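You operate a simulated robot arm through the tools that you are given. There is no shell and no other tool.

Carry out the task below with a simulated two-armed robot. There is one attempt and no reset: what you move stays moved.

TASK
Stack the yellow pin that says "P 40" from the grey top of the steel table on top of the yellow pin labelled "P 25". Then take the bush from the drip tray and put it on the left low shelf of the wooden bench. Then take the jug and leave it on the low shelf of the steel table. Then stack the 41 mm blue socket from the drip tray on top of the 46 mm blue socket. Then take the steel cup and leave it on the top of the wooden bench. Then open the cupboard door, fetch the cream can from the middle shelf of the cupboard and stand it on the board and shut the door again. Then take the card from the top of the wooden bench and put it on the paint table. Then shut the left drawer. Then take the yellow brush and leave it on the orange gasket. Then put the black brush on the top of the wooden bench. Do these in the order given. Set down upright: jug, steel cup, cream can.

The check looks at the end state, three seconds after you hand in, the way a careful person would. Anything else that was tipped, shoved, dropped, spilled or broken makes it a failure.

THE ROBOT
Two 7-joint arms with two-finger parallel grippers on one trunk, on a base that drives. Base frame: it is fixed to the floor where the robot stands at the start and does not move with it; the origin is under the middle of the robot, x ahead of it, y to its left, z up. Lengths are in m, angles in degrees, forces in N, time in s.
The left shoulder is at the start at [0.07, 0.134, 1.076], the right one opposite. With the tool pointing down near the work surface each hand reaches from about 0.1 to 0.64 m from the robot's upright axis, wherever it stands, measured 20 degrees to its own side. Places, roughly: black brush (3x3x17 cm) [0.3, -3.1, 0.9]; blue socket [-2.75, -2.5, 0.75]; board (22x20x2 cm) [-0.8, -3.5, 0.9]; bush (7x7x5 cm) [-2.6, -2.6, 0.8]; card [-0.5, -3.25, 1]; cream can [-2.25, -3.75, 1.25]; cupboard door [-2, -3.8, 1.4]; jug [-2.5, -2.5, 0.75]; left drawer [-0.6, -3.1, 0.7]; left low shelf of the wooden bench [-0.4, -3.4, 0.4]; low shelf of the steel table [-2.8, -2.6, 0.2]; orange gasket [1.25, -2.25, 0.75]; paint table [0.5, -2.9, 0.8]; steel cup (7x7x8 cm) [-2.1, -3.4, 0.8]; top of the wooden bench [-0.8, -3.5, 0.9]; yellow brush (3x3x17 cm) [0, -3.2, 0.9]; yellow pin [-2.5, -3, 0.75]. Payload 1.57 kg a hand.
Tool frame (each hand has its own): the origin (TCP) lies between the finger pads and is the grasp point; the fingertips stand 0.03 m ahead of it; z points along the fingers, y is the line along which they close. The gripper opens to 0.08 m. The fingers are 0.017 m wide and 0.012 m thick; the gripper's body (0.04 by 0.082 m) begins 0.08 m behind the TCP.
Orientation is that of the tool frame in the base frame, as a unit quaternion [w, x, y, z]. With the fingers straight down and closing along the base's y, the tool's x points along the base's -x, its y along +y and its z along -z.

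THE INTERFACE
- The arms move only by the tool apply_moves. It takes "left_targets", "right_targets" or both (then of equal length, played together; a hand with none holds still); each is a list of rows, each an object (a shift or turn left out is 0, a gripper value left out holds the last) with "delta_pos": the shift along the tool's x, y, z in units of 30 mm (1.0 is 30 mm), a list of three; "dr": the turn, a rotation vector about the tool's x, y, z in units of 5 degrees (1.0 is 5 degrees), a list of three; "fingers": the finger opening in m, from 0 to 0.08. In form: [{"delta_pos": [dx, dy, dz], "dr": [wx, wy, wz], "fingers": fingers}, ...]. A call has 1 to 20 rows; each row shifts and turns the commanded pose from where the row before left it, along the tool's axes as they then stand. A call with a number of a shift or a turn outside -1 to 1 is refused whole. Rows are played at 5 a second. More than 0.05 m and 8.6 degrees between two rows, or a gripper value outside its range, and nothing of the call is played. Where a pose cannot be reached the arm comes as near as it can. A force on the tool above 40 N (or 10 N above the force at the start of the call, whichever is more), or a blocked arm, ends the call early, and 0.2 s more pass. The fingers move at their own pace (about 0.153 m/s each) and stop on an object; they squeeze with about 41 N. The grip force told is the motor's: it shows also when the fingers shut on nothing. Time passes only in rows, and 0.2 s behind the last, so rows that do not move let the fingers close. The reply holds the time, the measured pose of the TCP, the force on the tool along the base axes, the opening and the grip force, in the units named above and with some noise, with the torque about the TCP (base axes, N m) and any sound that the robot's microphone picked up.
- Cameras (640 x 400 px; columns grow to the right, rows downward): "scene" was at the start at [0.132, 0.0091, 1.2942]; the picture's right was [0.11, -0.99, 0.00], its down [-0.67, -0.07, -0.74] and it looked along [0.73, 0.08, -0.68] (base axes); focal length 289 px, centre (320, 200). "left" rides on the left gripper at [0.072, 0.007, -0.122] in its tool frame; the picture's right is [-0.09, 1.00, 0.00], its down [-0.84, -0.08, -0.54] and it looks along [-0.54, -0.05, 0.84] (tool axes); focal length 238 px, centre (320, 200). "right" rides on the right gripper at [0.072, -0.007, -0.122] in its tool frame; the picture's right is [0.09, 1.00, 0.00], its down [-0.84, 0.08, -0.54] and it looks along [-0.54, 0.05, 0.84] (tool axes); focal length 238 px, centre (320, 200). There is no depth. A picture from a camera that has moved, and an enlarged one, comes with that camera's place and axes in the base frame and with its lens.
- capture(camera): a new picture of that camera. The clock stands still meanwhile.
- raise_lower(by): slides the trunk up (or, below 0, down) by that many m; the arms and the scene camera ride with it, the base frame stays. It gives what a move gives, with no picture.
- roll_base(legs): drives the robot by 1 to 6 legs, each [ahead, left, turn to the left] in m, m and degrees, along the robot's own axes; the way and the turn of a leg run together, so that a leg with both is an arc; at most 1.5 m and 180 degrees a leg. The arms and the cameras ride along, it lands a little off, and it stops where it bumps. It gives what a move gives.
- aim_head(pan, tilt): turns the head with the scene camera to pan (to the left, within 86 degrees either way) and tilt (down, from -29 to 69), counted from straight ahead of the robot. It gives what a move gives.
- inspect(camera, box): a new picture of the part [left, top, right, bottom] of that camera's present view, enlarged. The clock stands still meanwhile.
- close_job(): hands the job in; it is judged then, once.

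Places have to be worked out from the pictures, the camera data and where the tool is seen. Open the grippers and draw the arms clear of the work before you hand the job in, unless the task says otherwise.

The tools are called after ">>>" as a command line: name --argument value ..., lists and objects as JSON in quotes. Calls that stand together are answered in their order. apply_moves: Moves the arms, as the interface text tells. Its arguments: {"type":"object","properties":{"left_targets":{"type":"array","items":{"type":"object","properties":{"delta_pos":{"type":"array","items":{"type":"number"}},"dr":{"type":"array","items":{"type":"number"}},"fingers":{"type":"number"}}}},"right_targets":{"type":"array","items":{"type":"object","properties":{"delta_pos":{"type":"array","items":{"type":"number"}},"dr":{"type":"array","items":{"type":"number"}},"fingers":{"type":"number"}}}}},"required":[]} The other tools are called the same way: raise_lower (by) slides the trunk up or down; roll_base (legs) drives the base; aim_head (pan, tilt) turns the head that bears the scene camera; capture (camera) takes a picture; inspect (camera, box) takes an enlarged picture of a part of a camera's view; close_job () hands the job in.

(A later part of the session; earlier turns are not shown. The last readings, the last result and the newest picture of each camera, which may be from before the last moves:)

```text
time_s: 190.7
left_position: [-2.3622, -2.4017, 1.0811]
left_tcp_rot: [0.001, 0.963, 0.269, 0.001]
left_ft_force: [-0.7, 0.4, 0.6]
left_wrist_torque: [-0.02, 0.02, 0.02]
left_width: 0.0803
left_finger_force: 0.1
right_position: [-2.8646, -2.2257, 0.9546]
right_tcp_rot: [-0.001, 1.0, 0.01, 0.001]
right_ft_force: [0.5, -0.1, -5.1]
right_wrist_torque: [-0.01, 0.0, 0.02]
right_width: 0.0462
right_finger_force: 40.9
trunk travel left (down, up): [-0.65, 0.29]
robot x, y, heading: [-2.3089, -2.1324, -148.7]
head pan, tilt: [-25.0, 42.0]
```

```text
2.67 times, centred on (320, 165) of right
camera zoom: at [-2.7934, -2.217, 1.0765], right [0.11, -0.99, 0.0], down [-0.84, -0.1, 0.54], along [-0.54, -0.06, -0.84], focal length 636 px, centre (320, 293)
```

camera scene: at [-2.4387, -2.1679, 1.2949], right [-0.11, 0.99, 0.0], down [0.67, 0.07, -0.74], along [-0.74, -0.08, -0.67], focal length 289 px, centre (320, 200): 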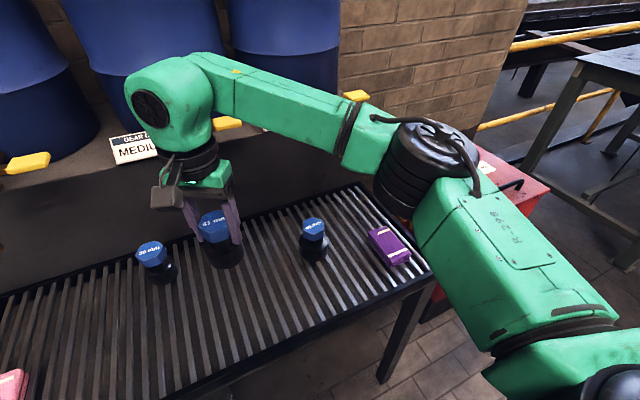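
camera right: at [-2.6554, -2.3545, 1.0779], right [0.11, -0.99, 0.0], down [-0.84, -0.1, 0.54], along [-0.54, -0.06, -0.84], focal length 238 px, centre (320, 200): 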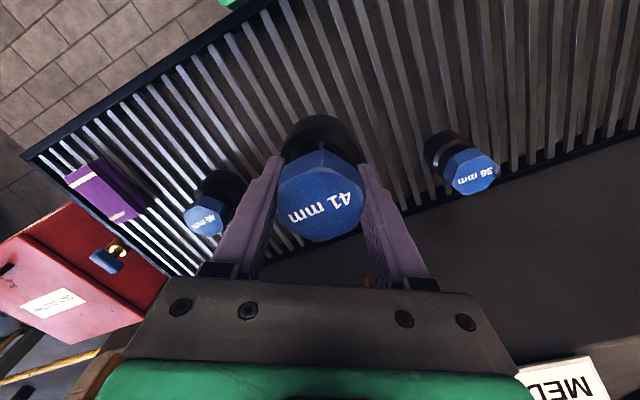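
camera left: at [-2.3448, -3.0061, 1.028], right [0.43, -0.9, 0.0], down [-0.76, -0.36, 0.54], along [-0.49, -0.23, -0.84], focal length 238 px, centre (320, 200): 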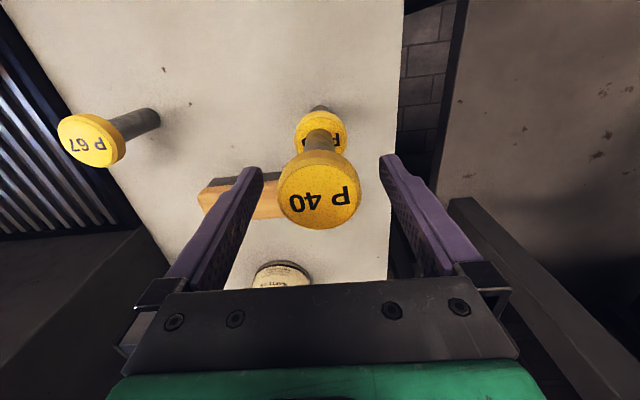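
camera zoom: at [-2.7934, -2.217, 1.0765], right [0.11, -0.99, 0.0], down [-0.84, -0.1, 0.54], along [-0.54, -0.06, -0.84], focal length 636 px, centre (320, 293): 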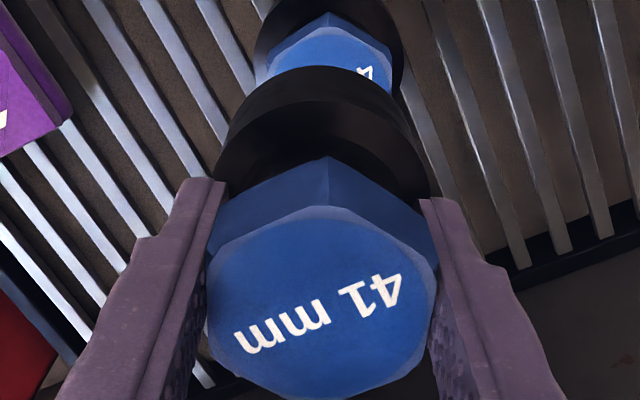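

Both views say the 41 must come 9 mm back toward me (tool +x) and 2 mm sideways. I correct, lower 36 mm and look.

>>> apply_moves --right_targets '[{"delta_pos": [0.3, 0.06, 0]}, {"delta_pos": [0, 0, 0]}, {"delta_pos": [0, 0, 0.6]}, {"delta_pos": [0, 0, 0.5]}, {"delta_pos": [0, 0, 0]}]'

>>> inspect --camera "scene" --box '[250, 160, 410, 280]'

>>> inspect --camera "right" --box '[250, 90, 390, 240]'

```text
time_s: 191.9
left_position: [-2.3631, -2.403, 1.0824]
left_tcp_rot: [0.0, 0.963, 0.269, 0.001]
left_ft_force: [0.7, 0.6, 0.0]
left_wrist_torque: [0.01, 0.0, 0.02]
left_width: 0.0802
left_finger_force: 0.0
right_position: [-2.8536, -2.2261, 0.921]
right_tcp_rot: [-0.001, 1.0, 0.011, 0.001]
right_ft_force: [0.1, -1.2, -4.8]
right_wrist_torque: [0.0, -0.02, 0.0]
right_width: 0.0458
right_finger_force: 40.9
trunk travel left (down, up): [-0.65, 0.29]
robot x, y, heading: [-2.3098, -2.1319, -148.7]
head pan, tilt: [-25.0, 42.0]
```

```text
3.33 times, centred on (330, 220) of scene
camera zoom: at [-2.4384, -2.1674, 1.295], right [-0.11, 0.99, 0.0], down [0.67, 0.07, -0.74], along [-0.74, -0.08, -0.67], focal length 965 px, centre (287, 133)
```

zoom: 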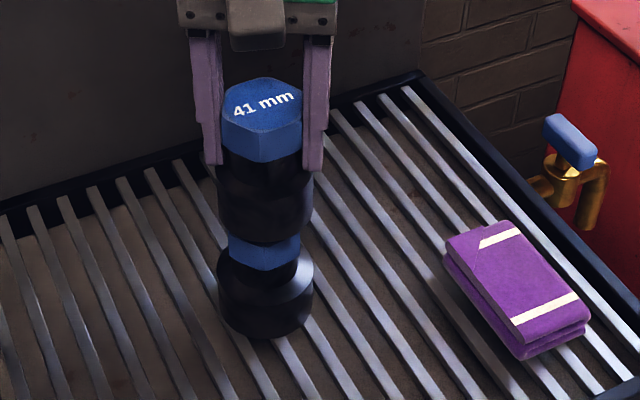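

```text
2.67 times, centred on (320, 165) of right
camera zoom: at [-2.782, -2.2182, 1.0437], right [0.11, -0.99, 0.0], down [-0.84, -0.1, 0.54], along [-0.54, -0.06, -0.84], focal length 636 px, centre (320, 293)
```

zoom: 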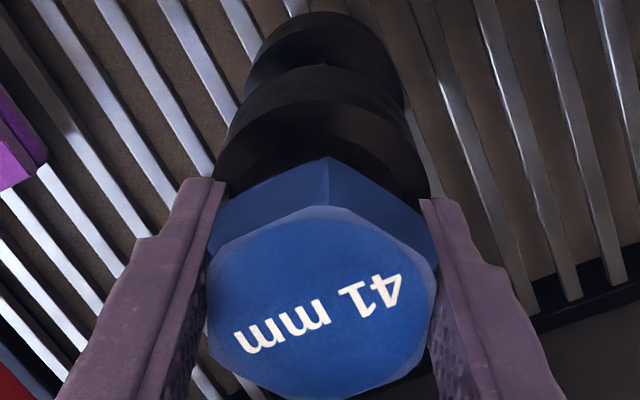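

Aligned in both views. I creep down until the sockets touch.

>>> apply_moves --right_targets '[{"delta_pos": [0, 0, 0.1]}, {"delta_pos": [0, 0, 0.07]}, {"delta_pos": [0, 0, 0.05]}, {"delta_pos": [0, 0, 0]}]'

>>> apply_moves --right_targets '[{"delta_pos": [0, 0, 0.05]}, {"delta_pos": [0, 0, 0]}]'

```text
time_s: 192.9
left_position: [-2.362, -2.4021, 1.0808]
left_tcp_rot: [0.0, 0.963, 0.269, 0.001]
left_ft_force: [0.8, 0.1, -0.5]
left_wrist_torque: [0.0, -0.06, -0.03]
left_width: 0.0801
left_finger_force: 0.0
right_position: [-2.8552, -2.2259, 0.9153]
right_tcp_rot: [-0.001, 1.0, 0.01, 0.0]
right_ft_force: [1.3, -0.4, -5.4]
right_wrist_torque: [0.0, 0.0, 0.0]
right_width: 0.0458
right_finger_force: 41.0
trunk travel left (down, up): [-0.65, 0.29]
robot x, y, heading: [-2.3114, -2.1311, -148.8]
head pan, tilt: [-25.0, 42.0]
```

```text
time_s: 193.5
left_position: [-2.3629, -2.4008, 1.0819]
left_tcp_rot: [0.0, 0.963, 0.269, 0.001]
left_ft_force: [-0.5, 0.4, -0.1]
left_wrist_torque: [0.01, 0.0, 0.02]
left_width: 0.08
left_finger_force: 0.1
right_position: [-2.8545, -2.2254, 0.9133]
right_tcp_rot: [-0.001, 1.0, 0.011, 0.001]
right_ft_force: [0.8, -0.6, -3.8]
right_wrist_torque: [0.02, -0.02, -0.02]
right_width: 0.0461
right_finger_force: 41.4
trunk travel left (down, up): [-0.65, 0.29]
robot x, y, heading: [-2.3086, -2.1302, -148.8]
head pan, tilt: [-25.0, 42.0]
```

Force just begins to change; I continue 1.5 mm at a time.

>>> apply_moves --right_targets '[{"delta_pos": [0, 0, 0.05]}, {"delta_pos": [0, 0, 0]}]'

>>> apply_moves --right_targets '[{"delta_pos": [0, 0, 0.04]}, {"delta_pos": [0, 0, 0]}]'

```text
time_s: 194.1
left_position: [-2.3622, -2.4022, 1.082]
left_tcp_rot: [-0.001, 0.963, 0.269, 0.0]
left_ft_force: [0.9, 1.2, -0.9]
left_wrist_torque: [-0.02, -0.02, 0.0]
left_width: 0.0798
left_finger_force: 0.0
right_position: [-2.8524, -2.2241, 0.9119]
right_tcp_rot: [0.0, 1.0, 0.01, 0.001]
right_ft_force: [-1.0, 0.2, -4.8]
right_wrist_torque: [0.01, 0.0, 0.04]
right_width: 0.0459
right_finger_force: 40.8
trunk travel left (down, up): [-0.65, 0.29]
robot x, y, heading: [-2.3111, -2.1292, -148.7]
head pan, tilt: [-25.0, 42.0]
```

```text
time_s: 194.7
left_position: [-2.3624, -2.4013, 1.0821]
left_tcp_rot: [0.0, 0.963, 0.269, 0.0]
left_ft_force: [-0.6, 0.9, -0.2]
left_wrist_torque: [0.01, -0.01, 0.02]
left_width: 0.0802
left_finger_force: 0.1
right_position: [-2.8527, -2.2252, 0.9116]
right_tcp_rot: [-0.002, 1.0, 0.011, 0.001]
right_ft_force: [-0.3, -0.1, -5.1]
right_wrist_torque: [0.02, -0.03, -0.04]
right_width: 0.0458
right_finger_force: 41.3
trunk travel left (down, up): [-0.65, 0.29]
robot x, y, heading: [-2.3117, -2.1364, -148.8]
head pan, tilt: [-25.0, 42.0]
```

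Still hanging free at z=0.9116. I keep creeping.

>>> apply_moves --right_targets '[{"delta_pos": [0, 0, 0.05]}, {"delta_pos": [0, 0, 0]}]'

>>> apply_moves --right_targets '[{"delta_pos": [0, 0, 0.05]}, {"delta_pos": [0, 0, 0]}]'

>>> inspect --camera "scene" --box '[290, 170, 350, 270]'

```text
time_s: 195.3
left_position: [-2.3633, -2.4019, 1.0826]
left_tcp_rot: [0.0, 0.963, 0.269, 0.0]
left_ft_force: [-0.7, 0.0, -0.1]
left_wrist_torque: [-0.01, -0.03, 0.03]
left_width: 0.0799
left_finger_force: 0.1
right_position: [-2.8534, -2.2251, 0.9099]
right_tcp_rot: [-0.001, 1.0, 0.01, 0.002]
right_ft_force: [-1.1, 0.7, -4.8]
right_wrist_torque: [-0.01, 0.0, 0.03]
right_width: 0.0459
right_finger_force: 41.4
trunk travel left (down, up): [-0.65, 0.29]
robot x, y, heading: [-2.3111, -2.1341, -148.9]
head pan, tilt: [-25.0, 42.0]
```

```text
time_s: 195.9
left_position: [-2.3626, -2.4025, 1.0815]
left_tcp_rot: [-0.001, 0.963, 0.269, 0.0]
left_ft_force: [-0.3, -0.3, -0.6]
left_wrist_torque: [-0.03, -0.02, 0.02]
left_width: 0.0801
left_finger_force: 0.1
right_position: [-2.8533, -2.227, 0.9088]
right_tcp_rot: [-0.001, 1.0, 0.01, 0.001]
right_ft_force: [0.1, 0.2, -4.7]
right_wrist_torque: [0.01, 0.0, 0.01]
right_width: 0.0461
right_finger_force: 41.2
trunk travel left (down, up): [-0.65, 0.29]
robot x, y, heading: [-2.3058, -2.1292, -148.7]
head pan, tilt: [-25.0, 42.0]
```

```text
4.00 times, centred on (320, 220) of scene
camera zoom: at [-2.4386, -2.1674, 1.295], right [-0.11, 0.99, 0.0], down [0.67, 0.07, -0.74], along [-0.74, -0.08, -0.67], focal length 1158 px, centre (320, 120)
```

zoom: 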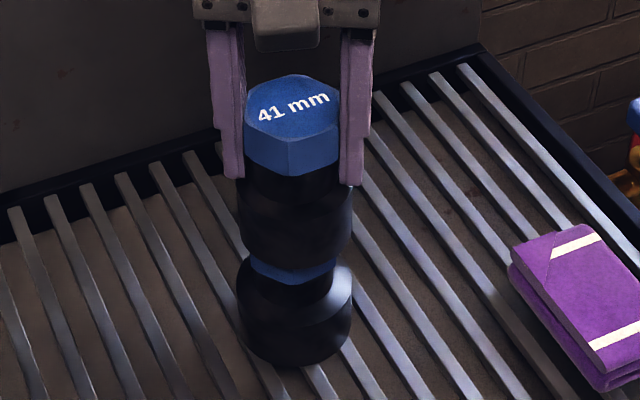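

The base is now at ≈ 0.835, right at the expected contact height. I keep creeping 1.2 mm at a time.

>>> apply_moves --right_targets '[{"delta_pos": [0, 0, 0.04]}, {"delta_pos": [0, 0, 0]}]'

>>> apply_moves --right_targets '[{"delta_pos": [0, 0, 0.04]}, {"delta_pos": [0, 0, 0]}]'

>>> apply_moves --right_targets '[{"delta_pos": [0, 0, 0.04]}, {"delta_pos": [0, 0, 0]}]'

```text
time_s: 196.5
left_position: [-2.362, -2.4027, 1.0824]
left_tcp_rot: [0.0, 0.963, 0.269, 0.0]
left_ft_force: [0.7, -0.9, 0.5]
left_wrist_torque: [0.0, 0.0, 0.0]
left_width: 0.08
left_finger_force: 0.1
right_position: [-2.8536, -2.2257, 0.9078]
right_tcp_rot: [-0.001, 1.0, 0.01, 0.0]
right_ft_force: [-1.5, -0.6, -0.7]
right_wrist_torque: [0.0, 0.15, -0.01]
right_width: 0.0458
right_finger_force: 40.9
trunk travel left (down, up): [-0.65, 0.29]
robot x, y, heading: [-2.3137, -2.1307, -148.7]
head pan, tilt: [-25.0, 42.0]
```

```text
time_s: 197.1
left_position: [-2.3627, -2.4015, 1.0811]
left_tcp_rot: [0.0, 0.963, 0.269, 0.0]
left_ft_force: [-0.5, -0.4, -0.1]
left_wrist_torque: [-0.01, 0.0, -0.03]
left_width: 0.0801
left_finger_force: 0.1
right_position: [-2.8517, -2.2251, 0.9089]
right_tcp_rot: [0.001, 1.0, 0.011, -0.001]
right_ft_force: [-4.0, 1.2, 8.9]
right_wrist_torque: [0.29, 0.26, 0.08]
right_width: 0.0455
right_finger_force: 40.8
trunk travel left (down, up): [-0.65, 0.29]
robot x, y, heading: [-2.3137, -2.1308, -149.0]
head pan, tilt: [-25.0, 42.0]
```

```text
time_s: 197.7
left_position: [-2.3597, -2.4019, 1.0823]
left_tcp_rot: [0.0, 0.963, 0.269, -0.001]
left_ft_force: [1.0, 0.3, 0.1]
left_wrist_torque: [-0.01, -0.01, 0.01]
left_width: 0.08
left_finger_force: 0.0
right_position: [-2.8525, -2.2259, 0.9096]
right_tcp_rot: [0.001, 1.0, 0.01, -0.001]
right_ft_force: [-8.4, -1.0, 18.1]
right_wrist_torque: [0.03, 0.65, 0.05]
right_width: 0.0458
right_finger_force: 41.2
trunk travel left (down, up): [-0.65, 0.29]
robot x, y, heading: [-2.3083, -2.1349, -148.5]
head pan, tilt: [-25.0, 42.0]
```

Contact made; I pressed slightly too far. I ease back up about 2.4 mm.

>>> apply_moves --right_targets '[{"delta_pos": [0, 0, -0.04]}, {"delta_pos": [0, 0, -0.03]}, {"delta_pos": [0, 0, 0]}]'

>>> inspect --camera "scene" --box '[290, 170, 350, 270]'

>>> inspect --camera "right" --box '[250, 90, 390, 240]'

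```text
time_s: 198.5
left_position: [-2.3611, -2.4014, 1.0816]
left_tcp_rot: [0.0, 0.963, 0.269, 0.0]
left_ft_force: [0.3, -0.2, 0.0]
left_wrist_torque: [-0.01, 0.0, -0.03]
left_width: 0.0802
left_finger_force: 0.1
right_position: [-2.8501, -2.2258, 0.9085]
right_tcp_rot: [0.0, 1.0, 0.011, 0.001]
right_ft_force: [-4.3, 0.6, 9.7]
right_wrist_torque: [-0.24, 0.31, -0.06]
right_width: 0.0456
right_finger_force: 40.6
trunk travel left (down, up): [-0.65, 0.29]
robot x, y, heading: [-2.3148, -2.1337, -148.6]
head pan, tilt: [-25.0, 42.0]
```

```text
4.00 times, centred on (320, 220) of scene
camera zoom: at [-2.4369, -2.1668, 1.2951], right [-0.11, 0.99, 0.0], down [0.66, 0.07, -0.74], along [-0.74, -0.08, -0.67], focal length 1158 px, centre (320, 120)
```

zoom: 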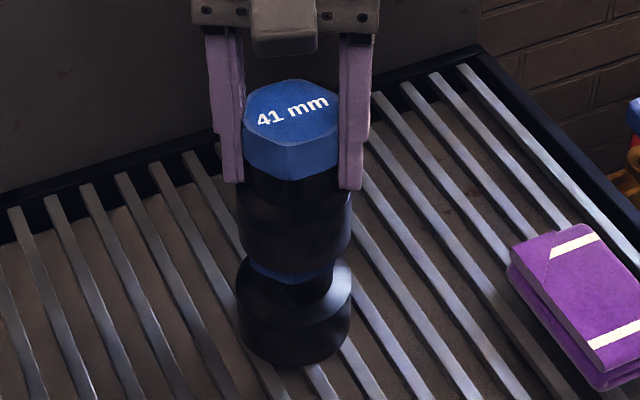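

```text
2.67 times, centred on (320, 165) of right
camera zoom: at [-2.7789, -2.2176, 1.0292], right [0.11, -0.99, 0.0], down [-0.84, -0.1, 0.54], along [-0.54, -0.06, -0.84], focal length 636 px, centre (320, 293)
```

zoom: 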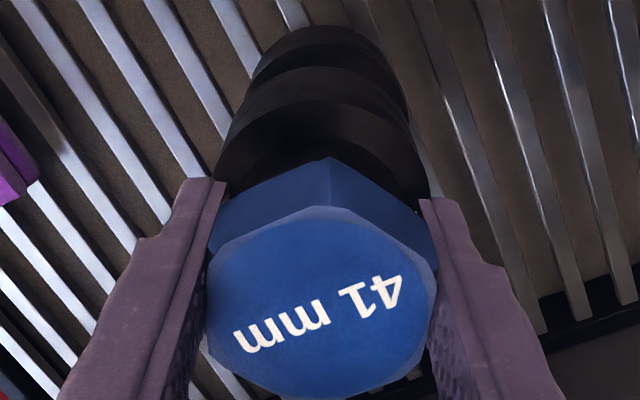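

The 41 sits about 5 mm too near me. I lift 3 mm, shift it 4 mm back, and set down again gently.

>>> apply_moves --right_targets '[{"delta_pos": [0, 0, -0.1]}, {"delta_pos": [0, 0, -0.05]}, {"delta_pos": [-0.15, 0, 0]}, {"delta_pos": [0, 0, 0]}]'

>>> apply_moves --right_targets '[{"delta_pos": [0, 0, 0.05]}, {"delta_pos": [0, 0, 0]}]'

>>> apply_moves --right_targets '[{"delta_pos": [0, 0, 0.05]}, {"delta_pos": [0, 0, 0]}]'

```text
time_s: 199.5
left_position: [-2.3641, -2.4024, 1.0807]
left_tcp_rot: [0.0, 0.963, 0.268, 0.0]
left_ft_force: [-0.4, 0.0, 0.2]
left_wrist_torque: [0.04, 0.01, 0.0]
left_width: 0.08
left_finger_force: 0.0
right_position: [-2.8554, -2.2252, 0.9119]
right_tcp_rot: [0.0, 1.0, 0.01, 0.001]
right_ft_force: [-0.3, 0.3, -4.9]
right_wrist_torque: [0.0, -0.04, -0.02]
right_width: 0.0456
right_finger_force: 40.9
trunk travel left (down, up): [-0.65, 0.29]
robot x, y, heading: [-2.3114, -2.1303, -148.6]
head pan, tilt: [-25.0, 42.0]
```

```text
time_s: 200.1
left_position: [-2.3626, -2.401, 1.0817]
left_tcp_rot: [0.0, 0.963, 0.269, 0.0]
left_ft_force: [0.1, -0.1, 0.6]
left_wrist_torque: [-0.01, -0.01, -0.02]
left_width: 0.08
left_finger_force: 0.1
right_position: [-2.8571, -2.2264, 0.9102]
right_tcp_rot: [-0.001, 1.0, 0.011, 0.001]
right_ft_force: [0.1, -0.3, -4.4]
right_wrist_torque: [-0.03, -0.02, 0.02]
right_width: 0.0456
right_finger_force: 40.9
trunk travel left (down, up): [-0.65, 0.29]
robot x, y, heading: [-2.3129, -2.1344, -148.8]
head pan, tilt: [-25.0, 42.0]
```

```text
time_s: 200.7
left_position: [-2.3631, -2.4024, 1.0825]
left_tcp_rot: [-0.001, 0.963, 0.268, 0.0]
left_ft_force: [-0.6, -0.1, 0.2]
left_wrist_torque: [0.05, -0.03, 0.02]
left_width: 0.0799
left_finger_force: 0.0
right_position: [-2.8562, -2.2263, 0.9097]
right_tcp_rot: [-0.001, 1.0, 0.01, 0.0]
right_ft_force: [-0.3, -0.3, -4.3]
right_wrist_torque: [0.02, -0.03, 0.0]
right_width: 0.0459
right_finger_force: 40.8
trunk travel left (down, up): [-0.65, 0.29]
robot x, y, heading: [-2.3062, -2.1325, -148.6]
head pan, tilt: [-25.0, 42.0]
```

>>> apply_moves --right_targets '[{"delta_pos": [0, 0, 0.05]}, {"delta_pos": [0, 0, 0]}]'

```text
time_s: 201.3
left_position: [-2.3626, -2.4017, 1.0822]
left_tcp_rot: [0.0, 0.963, 0.269, 0.001]
left_ft_force: [0.1, 0.3, 0.1]
left_wrist_torque: [0.0, 0.04, 0.03]
left_width: 0.0797
left_finger_force: 0.1
right_position: [-2.8571, -2.2263, 0.9069]
right_tcp_rot: [-0.001, 1.0, 0.01, 0.0]
right_ft_force: [0.2, -0.4, -4.5]
right_wrist_torque: [-0.01, 0.01, 0.01]
right_width: 0.0457
right_finger_force: 41.0
trunk travel left (down, up): [-0.65, 0.29]
robot x, y, heading: [-2.3082, -2.1284, -148.6]
head pan, tilt: [-25.0, 42.0]
```

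The force is still just the weight; one more small step down, then I check.

>>> apply_moves --right_targets '[{"delta_pos": [0, 0, 0.04]}, {"delta_pos": [0, 0, 0]}]'

>>> apply_moves --right_targets '[{"delta_pos": [0, 0, 0.03]}, {"delta_pos": [0, 0, 0]}]'

>>> inspect --camera "scene" --box '[290, 170, 350, 270]'

```text
time_s: 201.9
left_position: [-2.3627, -2.4013, 1.0826]
left_tcp_rot: [0.001, 0.963, 0.269, 0.0]
left_ft_force: [-0.2, 0.1, -0.4]
left_wrist_torque: [0.0, 0.01, 0.01]
left_width: 0.0802
left_finger_force: 0.1
right_position: [-2.8561, -2.2268, 0.9073]
right_tcp_rot: [0.0, 1.0, 0.01, 0.0]
right_ft_force: [-3.0, -0.5, 1.4]
right_wrist_torque: [0.03, 0.03, 0.0]
right_width: 0.0458
right_finger_force: 41.3
trunk travel left (down, up): [-0.65, 0.29]
robot x, y, heading: [-2.3123, -2.13, -148.8]
head pan, tilt: [-25.0, 42.0]
```

```text
time_s: 202.5
left_position: [-2.3617, -2.4002, 1.0845]
left_tcp_rot: [0.0, 0.963, 0.269, 0.0]
left_ft_force: [-0.3, 0.0, 0.3]
left_wrist_torque: [0.02, 0.04, -0.02]
left_width: 0.0802
left_finger_force: 0.0
right_position: [-2.8557, -2.2268, 0.9075]
right_tcp_rot: [0.001, 1.0, 0.011, -0.001]
right_ft_force: [-6.1, 2.3, 13.7]
right_wrist_torque: [0.32, 0.2, 0.07]
right_width: 0.046
right_finger_force: 40.7
trunk travel left (down, up): [-0.65, 0.29]
robot x, y, heading: [-2.3087, -2.1334, -149.0]
head pan, tilt: [-25.0, 42.0]
```

```text
4.00 times, centred on (320, 220) of scene
camera zoom: at [-2.4368, -2.1665, 1.2954], right [-0.11, 0.99, 0.0], down [0.66, 0.07, -0.74], along [-0.74, -0.08, -0.67], focal length 1158 px, centre (320, 120)
```

zoom: 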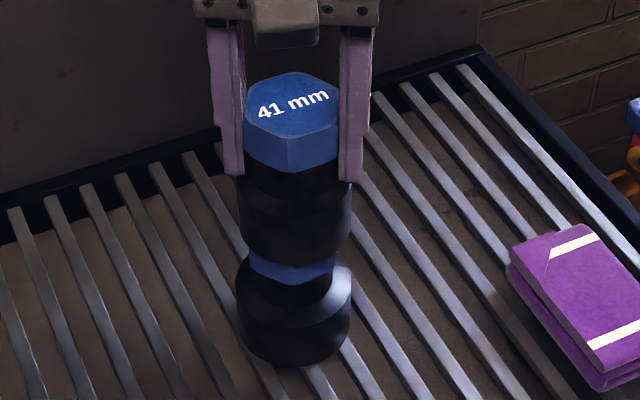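

Now aligned within about 1–2 mm. I ease off the load and open the fingers.

>>> apply_moves --right_targets '[{"delta_pos": [0, 0, -0.05]}, {"delta_pos": [0, 0, 0]}]'

>>> apply_moves --right_targets '[{"delta_pos": [0, 0, 0]}, {"fingers": 0.05}, {"fingers": 0.06}, {"fingers": 0.08}, {"delta_pos": [0, 0, 0]}]'

>>> inspect --camera "scene" --box '[270, 160, 370, 280]'

```text
time_s: 203.1
left_position: [-2.362, -2.4006, 1.0816]
left_tcp_rot: [-0.001, 0.963, 0.27, 0.0]
left_ft_force: [-0.2, 0.1, -0.5]
left_wrist_torque: [-0.02, 0.0, 0.0]
left_width: 0.08
left_finger_force: 0.1
right_position: [-2.8563, -2.2256, 0.9069]
right_tcp_rot: [-0.001, 1.0, 0.01, 0.001]
right_ft_force: [-2.6, 0.2, 4.7]
right_wrist_torque: [-0.17, 0.0, -0.01]
right_width: 0.0457
right_finger_force: 40.9
trunk travel left (down, up): [-0.65, 0.29]
robot x, y, heading: [-2.3114, -2.1308, -148.9]
head pan, tilt: [-25.0, 42.0]
```

```text
time_s: 204.3
left_position: [-2.3625, -2.402, 1.0818]
left_tcp_rot: [0.0, 0.963, 0.268, 0.0]
left_ft_force: [-0.4, 0.4, -0.1]
left_wrist_torque: [0.02, 0.02, 0.02]
left_width: 0.0799
left_finger_force: 0.0
right_position: [-2.8561, -2.2263, 0.9066]
right_tcp_rot: [0.0, 1.0, 0.011, 0.001]
right_ft_force: [0.6, 0.7, 0.3]
right_wrist_torque: [0.02, 0.01, -0.01]
right_width: 0.0801
right_finger_force: 0.0
trunk travel left (down, up): [-0.65, 0.29]
robot x, y, heading: [-2.3111, -2.1359, -149.1]
head pan, tilt: [-25.0, 42.0]
```

```text
3.33 times, centred on (320, 220) of scene
camera zoom: at [-2.4376, -2.1673, 1.2951], right [-0.11, 0.99, 0.0], down [0.67, 0.07, -0.74], along [-0.74, -0.08, -0.67], focal length 965 px, centre (320, 133)
```

zoom: 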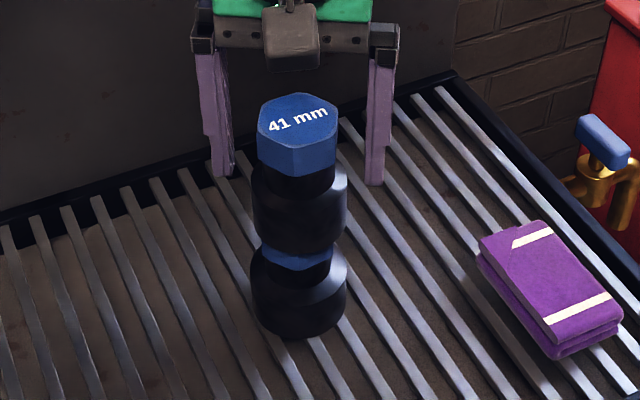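

The 41 mm socket stands on the 46 mm. I lift the hand clear and back the robot away.

>>> apply_moves --right_targets '[{"delta_pos": [0, 0, -0.5]}, {"delta_pos": [0, 0, -1]}, {"delta_pos": [0, 0, -1]}, {"delta_pos": [0, 0, -1]}, {"delta_pos": [0, 0, -1]}, {"delta_pos": [0, 0, 0]}]'

>>> roll_base --legs '[[-0.35, 0, 0]]'

>>> capture --camera "scene"

```text
time_s: 205.7
left_position: [-2.3636, -2.4017, 1.0818]
left_tcp_rot: [0.0, 0.963, 0.269, -0.001]
left_ft_force: [-0.4, 0.1, 0.3]
left_wrist_torque: [-0.02, -0.01, 0.01]
left_width: 0.0799
left_finger_force: 0.1
right_position: [-2.8589, -2.2277, 1.0438]
right_tcp_rot: [0.0, 1.0, 0.011, 0.0]
right_ft_force: [0.4, -1.3, -0.1]
right_wrist_torque: [-0.02, 0.02, 0.03]
right_width: 0.08
right_finger_force: 0.1
trunk travel left (down, up): [-0.65, 0.29]
robot x, y, heading: [-2.3125, -2.1301, -148.9]
head pan, tilt: [-25.0, 42.0]
```

```text
time_s: 208.0
left_position: [-2.0582, -2.2182, 1.0816]
left_tcp_rot: [0.001, 0.963, 0.27, 0.0]
left_ft_force: [-0.5, -0.5, -0.2]
left_wrist_torque: [-0.01, -0.01, -0.03]
left_width: 0.0801
left_finger_force: 0.0
right_position: [-2.5567, -2.0461, 1.0433]
right_tcp_rot: [-0.001, 1.0, 0.012, 0.001]
right_ft_force: [-0.1, 0.4, 0.0]
right_wrist_torque: [0.02, 0.03, -0.08]
right_width: 0.0798
right_finger_force: 0.1
trunk travel left (down, up): [-0.65, 0.29]
robot x, y, heading: [-2.0065, -1.9515, -148.5]
head pan, tilt: [-25.0, 42.0]
```

```text
taken
camera scene: at [-2.1347, -1.9837, 1.295], right [-0.11, 0.99, 0.0], down [0.67, 0.07, -0.74], along [-0.74, -0.08, -0.67], focal length 289 px, centre (320, 200)
```

scene: 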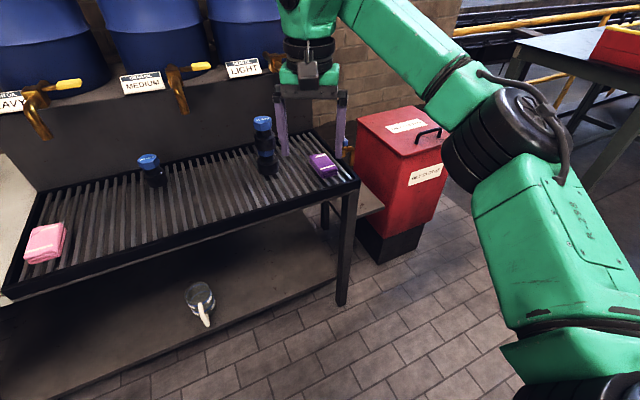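

The socket stack is steady. Next the steel cup: I slide left about 1 m along the table to face the cup table.

>>> roll_base --legs '[[-0.05, 0.97, 0]]'

>>> aim_head --pan 10 --tilt 30

>>> capture --camera "scene"

```text
time_s: 213.1
left_position: [-1.5006, -3.0275, 1.0825]
left_tcp_rot: [0.0, 0.962, 0.272, -0.001]
left_ft_force: [0.4, -0.4, 0.9]
left_wrist_torque: [0.01, 0.03, 0.03]
left_width: 0.0798
left_finger_force: 0.1
right_position: [-1.9984, -2.8569, 1.0427]
right_tcp_rot: [-0.001, 1.0, 0.014, 0.001]
right_ft_force: [0.3, 0.4, 0.5]
right_wrist_torque: [0.05, 0.02, 0.0]
right_width: 0.0802
right_finger_force: 0.1
trunk travel left (down, up): [-0.65, 0.29]
robot x, y, heading: [-1.4527, -2.7579, -148.3]
head pan, tilt: [-25.0, 42.0]
```

```text
time_s: 214.2
left_position: [-1.5018, -3.0274, 1.0823]
left_tcp_rot: [0.0, 0.962, 0.272, 0.0]
left_ft_force: [-0.5, 0.9, -0.6]
left_wrist_torque: [-0.01, -0.02, 0.0]
left_width: 0.08
left_finger_force: 0.0
right_position: [-1.9992, -2.8551, 1.0427]
right_tcp_rot: [0.0, 1.0, 0.014, 0.001]
right_ft_force: [-0.6, -0.3, -0.2]
right_wrist_torque: [-0.01, -0.03, 0.01]
right_width: 0.0798
right_finger_force: 0.0
trunk travel left (down, up): [-0.65, 0.29]
robot x, y, heading: [-1.4562, -2.7554, -148.4]
head pan, tilt: [10.0, 30.0]
```

```text
taken
camera scene: at [-1.5627, -2.8438, 1.3133], right [-0.66, 0.75, 0.0], down [0.37, 0.33, -0.87], along [-0.65, -0.57, -0.5], focal length 289 px, centre (320, 200)
```

scene: 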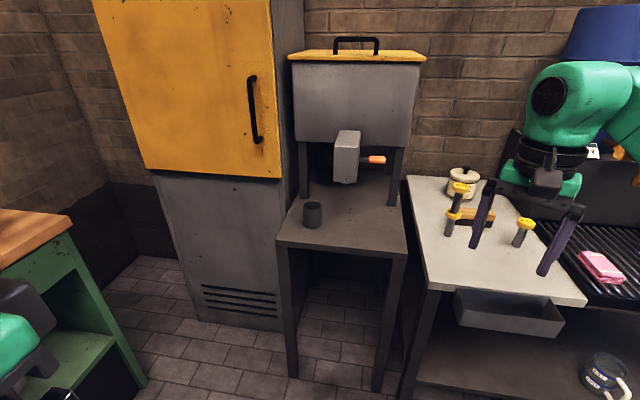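

I see the cup in the open in front of the machine, and the cupboard with its handle on the right side. I zoom on the cup.

>>> inspect --camera "scene" --box '[270, 120, 400, 250]'

>>> inspect --camera "scene" --box '[80, 0, 310, 200]'

```text
3.08 times, centred on (335, 185) of scene
camera zoom: at [-1.5627, -2.8438, 1.3133], right [-0.66, 0.75, 0.0], down [0.37, 0.33, -0.87], along [-0.65, -0.57, -0.5], focal length 890 px, centre (274, 246)
```

zoom: 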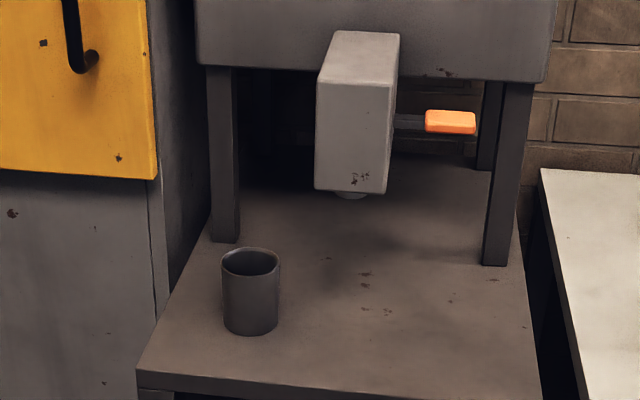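

```text
2.00 times, centred on (195, 100) of scene
camera zoom: at [-1.5627, -2.8438, 1.3133], right [-0.66, 0.75, 0.0], down [0.37, 0.33, -0.87], along [-0.65, -0.57, -0.5], focal length 579 px, centre (570, 400)
```

zoom: 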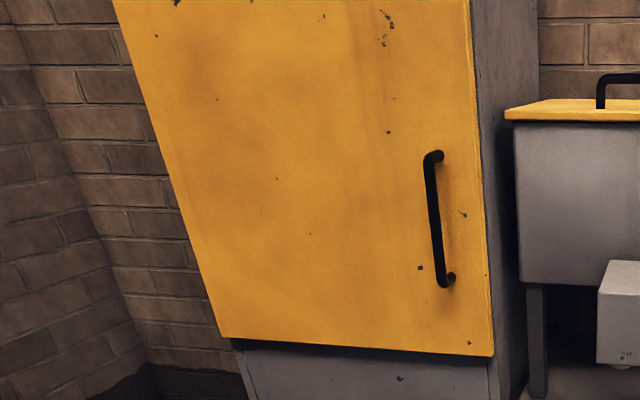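

The cup (≈ 64 mm wide) stands at about (-2.17,-3.42). I draw the right hand in (it would pass over the pin stack), then drive ahead 0.44 m with the cup in the left hand's reach.

>>> apply_moves --right_targets '[{"delta_pos": [0.866, -0.5, -0.3]}, {"delta_pos": [0.866, -0.5, -0.3]}, {"delta_pos": [0.866, -0.5, -0.3]}, {"delta_pos": [0.866, -0.5, -0.3]}, {"delta_pos": [0.866, -0.5, 0]}, {"delta_pos": [0.866, -0.5, 0]}, {"delta_pos": [0.866, -0.5, 0]}, {"delta_pos": [0.866, -0.5, 0]}]'

>>> roll_base --legs '[[0.3, 0, 0]]'

>>> capture --camera "left"

>>> aim_head --pan 15 --tilt 45

>>> capture --camera "scene"

```text
time_s: 215.9
left_position: [-1.5005, -3.0266, 1.0816]
left_tcp_rot: [0.0, 0.962, 0.271, -0.001]
left_ft_force: [-0.1, -0.4, 0.5]
left_wrist_torque: [0.0, 0.04, -0.01]
left_width: 0.08
left_finger_force: 0.1
right_position: [-1.7922, -2.7299, 1.0765]
right_tcp_rot: [0.0, 1.0, 0.012, 0.001]
right_ft_force: [0.7, 0.2, 0.6]
right_wrist_torque: [0.0, 0.01, 0.01]
right_width: 0.08
right_finger_force: 0.0
trunk travel left (down, up): [-0.65, 0.29]
robot x, y, heading: [-1.4482, -2.7571, -148.6]
head pan, tilt: [10.0, 30.0]
```

```text
time_s: 218.0
left_position: [-1.7562, -3.1845, 1.0813]
left_tcp_rot: [-0.001, 0.962, 0.273, 0.001]
left_ft_force: [0.6, -0.1, -0.1]
left_wrist_torque: [-0.02, 0.04, -0.02]
left_width: 0.08
left_finger_force: 0.0
right_position: [-2.0488, -2.8887, 1.0781]
right_tcp_rot: [0.0, 1.0, 0.014, 0.001]
right_ft_force: [0.2, -0.1, -0.2]
right_wrist_torque: [0.01, 0.01, 0.01]
right_width: 0.0798
right_finger_force: 0.1
trunk travel left (down, up): [-0.65, 0.29]
robot x, y, heading: [-1.7095, -2.9131, -148.4]
head pan, tilt: [10.0, 30.0]
```

```text
taken
camera left: at [-1.6906, -3.1521, 1.2034], right [0.44, -0.9, 0.0], down [-0.75, -0.37, 0.54], along [-0.49, -0.24, -0.84], focal length 238 px, centre (320, 200)
```

left: 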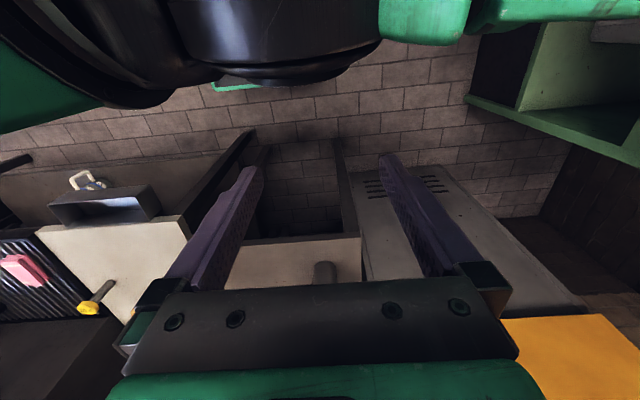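

```text
time_s: 218.8
left_position: [-1.7561, -3.185, 1.0814]
left_tcp_rot: [0.0, 0.962, 0.272, 0.0]
left_ft_force: [0.5, 0.3, -0.6]
left_wrist_torque: [-0.01, 0.03, 0.02]
left_width: 0.0799
left_finger_force: 0.0
right_position: [-2.0494, -2.8882, 1.0774]
right_tcp_rot: [-0.001, 1.0, 0.014, 0.001]
right_ft_force: [-0.3, -0.2, -0.1]
right_wrist_torque: [0.02, -0.01, 0.0]
right_width: 0.0798
right_finger_force: 0.0
trunk travel left (down, up): [-0.65, 0.29]
robot x, y, heading: [-1.7052, -2.9128, -148.7]
head pan, tilt: [15.0, 45.0]
```

```text
taken
camera scene: at [-1.8067, -3.0001, 1.2908], right [-0.73, 0.69, 0.0], down [0.49, 0.51, -0.71], along [-0.49, -0.51, -0.71], focal length 289 px, centre (320, 200)
```

scene: 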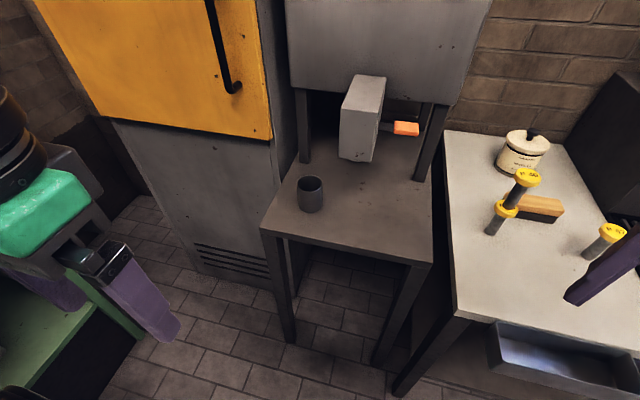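

Triangulated cup: axis (-2.138,-3.388), z 0.757–0.84. I drive 0.12 m ahead and then reach out with the left hand at height.

>>> roll_base --legs '[[0.12, 0, 0]]'

>>> apply_moves --left_targets '[{"delta_pos": [-1, 0, 0]}, {"delta_pos": [-1, 0, 0]}, {"delta_pos": [-1, 0, 0]}, {"delta_pos": [-1, 0, 0]}, {"delta_pos": [-1, 0, 0]}, {"delta_pos": [-1, 0, 0]}]'

>>> capture --camera "left"

>>> capture --camera "scene"

```text
time_s: 220.0
left_position: [-1.8575, -3.2452, 1.0823]
left_tcp_rot: [0.0, 0.963, 0.27, -0.001]
left_ft_force: [1.0, -0.1, 0.0]
left_wrist_torque: [0.0, 0.01, -0.01]
left_width: 0.0801
left_finger_force: 0.0
right_position: [-2.1509, -2.9498, 1.0768]
right_tcp_rot: [0.0, 1.0, 0.013, 0.0]
right_ft_force: [0.4, -1.2, 0.4]
right_wrist_torque: [-0.01, 0.03, -0.04]
right_width: 0.08
right_finger_force: 0.0
trunk travel left (down, up): [-0.65, 0.29]
robot x, y, heading: [-1.8103, -2.9757, -148.5]
head pan, tilt: [15.0, 45.0]
```

```text
time_s: 221.4
left_position: [-2.0142, -3.3394, 1.0819]
left_tcp_rot: [0.001, 0.963, 0.271, 0.0]
left_ft_force: [0.6, 0.7, 0.7]
left_wrist_torque: [-0.01, 0.01, -0.06]
left_width: 0.0801
left_finger_force: 0.1
right_position: [-2.1521, -2.9498, 1.0788]
right_tcp_rot: [0.0, 1.0, 0.013, 0.001]
right_ft_force: [-0.3, 0.1, -0.2]
right_wrist_torque: [0.01, 0.01, -0.01]
right_width: 0.0797
right_finger_force: 0.1
trunk travel left (down, up): [-0.65, 0.29]
robot x, y, heading: [-1.8107, -2.9808, -148.8]
head pan, tilt: [15.0, 45.0]
```

```text
taken
camera left: at [-1.9487, -3.3073, 1.2039], right [0.44, -0.9, 0.0], down [-0.75, -0.37, 0.54], along [-0.49, -0.24, -0.84], focal length 238 px, centre (320, 200)
```

left: 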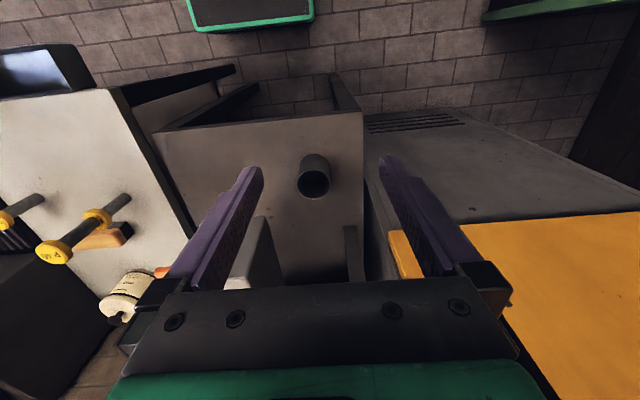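

```text
taken
camera scene: at [-1.9092, -3.0621, 1.2906], right [-0.72, 0.69, 0.0], down [0.49, 0.51, -0.71], along [-0.49, -0.51, -0.71], focal length 289 px, centre (320, 200)
```

scene: 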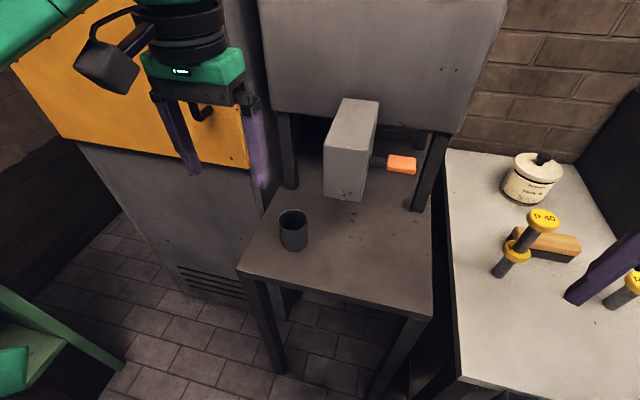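

The cup is well in view; the machine's spout box is close on its right. I zoom to measure the clearance.

>>> inspect --camera "scene" --box '[240, 80, 440, 260]'

>>> inspect --camera "left" --box '[200, 130, 420, 290]'

```text
2.22 times, centred on (340, 170) of scene
camera zoom: at [-1.9092, -3.0621, 1.2906], right [-0.72, 0.69, 0.0], down [0.49, 0.51, -0.71], along [-0.49, -0.51, -0.71], focal length 643 px, centre (276, 267)
```

zoom: 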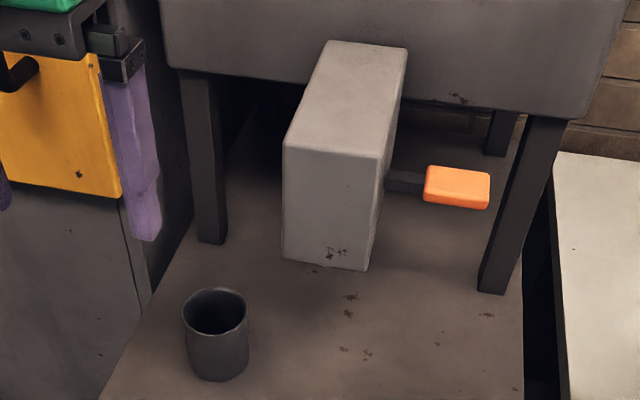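

```text
2.50 times, centred on (310, 210) of left
camera zoom: at [-1.9487, -3.3073, 1.2039], right [0.44, -0.9, 0.0], down [-0.75, -0.37, 0.54], along [-0.49, -0.24, -0.84], focal length 596 px, centre (345, 175)
```

zoom: 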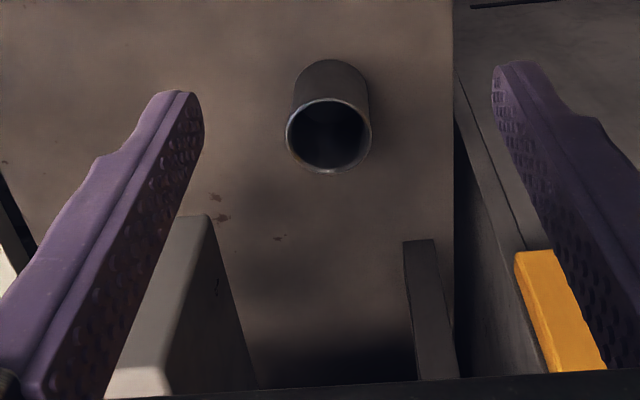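

The spout box's front-left edge is only 6.7 cm right of the cup axis, so I turn the left hand 45° (fingers then sit front-left / back-right, clear of the box) and move above the cup.

>>> apply_moves --left_targets '[{"dr": [0, 0, 1]}, {"dr": [0, 0, 1]}, {"dr": [0, 0, 1]}, {"dr": [0, 0, 1]}, {"dr": [0, 0, 1]}, {"dr": [0, 0, 1]}, {"dr": [0, 0, 1]}, {"dr": [0, 0, 1]}, {"dr": [0, 0, 1]}, {"delta_pos": [-0.883, 0.596, 0]}, {"delta_pos": [-0.883, 0.596, 0]}, {"delta_pos": [-0.883, 0.596, 0]}, {"delta_pos": [-0.883, 0.596, 0]}, {"delta_pos": [0, 0, 0]}]'

>>> capture --camera "left"

>>> capture --camera "scene"

```text
time_s: 224.4
left_position: [-2.1313, -3.3859, 1.0844]
left_tcp_rot: [0.0, 0.993, -0.119, 0.001]
left_ft_force: [1.1, 0.2, 0.1]
left_wrist_torque: [-0.01, 0.01, -0.02]
left_width: 0.0801
left_finger_force: 0.1
right_position: [-2.1497, -2.9493, 1.0775]
right_tcp_rot: [0.001, 1.0, 0.013, 0.0]
right_ft_force: [0.5, -0.2, -0.4]
right_wrist_torque: [-0.01, 0.0, 0.0]
right_width: 0.08
right_finger_force: 0.0
trunk travel left (down, up): [-0.65, 0.29]
robot x, y, heading: [-1.8061, -2.9766, -148.6]
head pan, tilt: [15.0, 45.0]
```

```text
taken
camera left: at [-2.0626, -3.4087, 1.2054], right [-0.32, -0.95, 0.0], down [-0.79, 0.27, 0.54], along [-0.51, 0.17, -0.84], focal length 238 px, centre (320, 200)
```

left: 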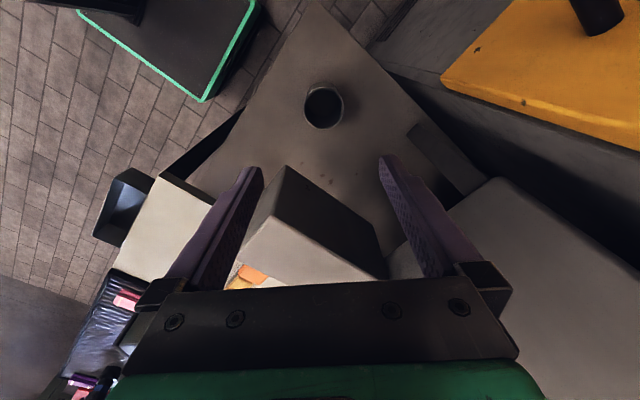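

```text
taken
camera scene: at [-1.9069, -3.0618, 1.2908], right [-0.72, 0.69, 0.0], down [0.49, 0.51, -0.71], along [-0.49, -0.51, -0.71], focal length 289 px, centre (320, 200)
```

scene: 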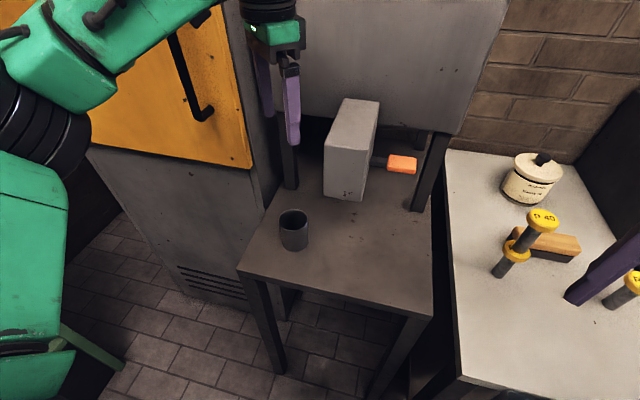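

The cup is centred (within 6 mm) and the box corner is 5 cm off the fingers. I lower 0.2 m and look again.

>>> apply_moves --left_targets '[{"delta_pos": [0, 0.15, 0.8]}, {"delta_pos": [0, 0, 1]}, {"delta_pos": [0, 0, 1]}, {"delta_pos": [0, 0, 1]}, {"delta_pos": [0, 0, 1]}, {"delta_pos": [0, 0, 1]}, {"delta_pos": [0, 0, 0.8]}, {"delta_pos": [0, 0, 0]}]'

>>> capture --camera "left"

>>> capture --camera "scene"

```text
time_s: 226.2
left_position: [-2.1334, -3.39, 0.8846]
left_tcp_rot: [0.0, 0.993, -0.118, 0.0]
left_ft_force: [1.1, -0.1, 0.6]
left_wrist_torque: [0.01, 0.02, 0.0]
left_width: 0.0798
left_finger_force: 0.1
right_position: [-2.1506, -2.9499, 1.0767]
right_tcp_rot: [-0.001, 1.0, 0.012, 0.0]
right_ft_force: [0.7, -0.5, -0.4]
right_wrist_torque: [-0.03, -0.02, 0.01]
right_width: 0.0799
right_finger_force: 0.1
trunk travel left (down, up): [-0.65, 0.29]
robot x, y, heading: [-1.8056, -2.9723, -148.6]
head pan, tilt: [15.0, 45.0]
```

```text
taken
camera left: at [-2.0635, -3.4117, 1.0055], right [-0.32, -0.95, 0.0], down [-0.79, 0.27, 0.54], along [-0.51, 0.17, -0.84], focal length 238 px, centre (320, 200)
```

left: 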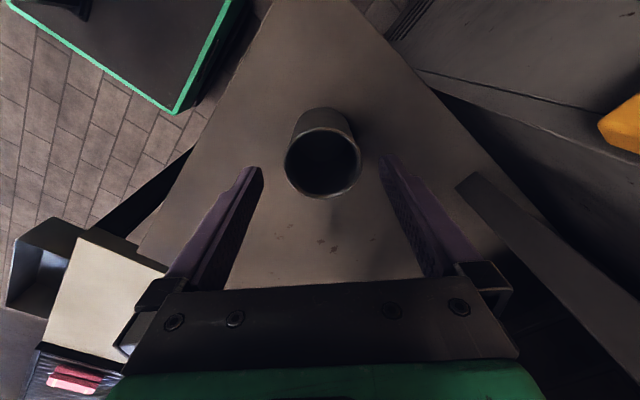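

```text
taken
camera scene: at [-1.908, -3.0616, 1.2908], right [-0.72, 0.69, 0.0], down [0.49, 0.51, -0.71], along [-0.49, -0.51, -0.71], focal length 289 px, centre (320, 200)
```

scene: 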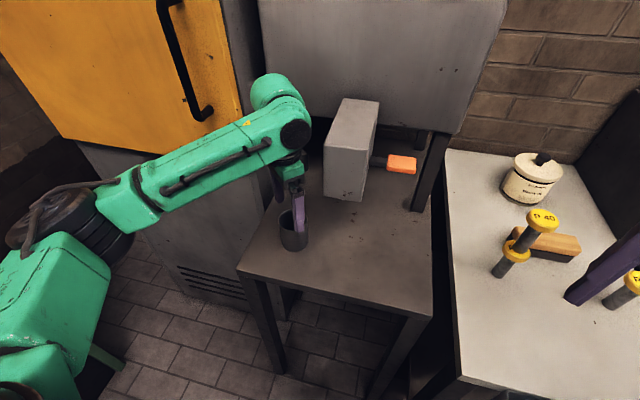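

Cup centred between the fingers. I lower 78 mm more and close around it.

>>> apply_moves --left_targets '[{"delta_pos": [0.08, 0.1, 0.8]}, {"delta_pos": [0, 0, 0.9]}, {"delta_pos": [0, 0, 0.9]}, {"delta_pos": [0, 0, 0]}, {"fingers": 0.06}, {"fingers": 0.03}, {"delta_pos": [0, 0, 0]}, {"delta_pos": [0, 0, 0]}]'

>>> capture --camera "left"

```text
time_s: 228.0
left_position: [-2.1326, -3.3933, 0.8052]
left_tcp_rot: [-0.001, 0.993, -0.118, 0.0]
left_ft_force: [0.1, 0.1, -0.5]
left_wrist_torque: [-0.01, 0.01, -0.01]
left_width: 0.0593
left_finger_force: 41.3
right_position: [-2.1514, -2.95, 1.0769]
right_tcp_rot: [-0.001, 1.0, 0.011, 0.002]
right_ft_force: [0.3, 0.4, -0.7]
right_wrist_torque: [0.0, 0.0, -0.04]
right_width: 0.0801
right_finger_force: 0.0
trunk travel left (down, up): [-0.65, 0.29]
robot x, y, heading: [-1.809, -2.9747, -148.6]
head pan, tilt: [15.0, 45.0]
```

```text
taken
camera left: at [-2.0629, -3.4163, 0.9267], right [-0.32, -0.95, 0.0], down [-0.8, 0.27, 0.54], along [-0.51, 0.17, -0.84], focal length 238 px, centre (320, 200)
```

left: 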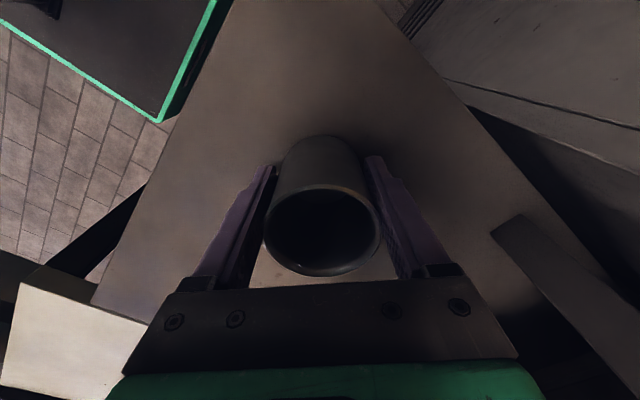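

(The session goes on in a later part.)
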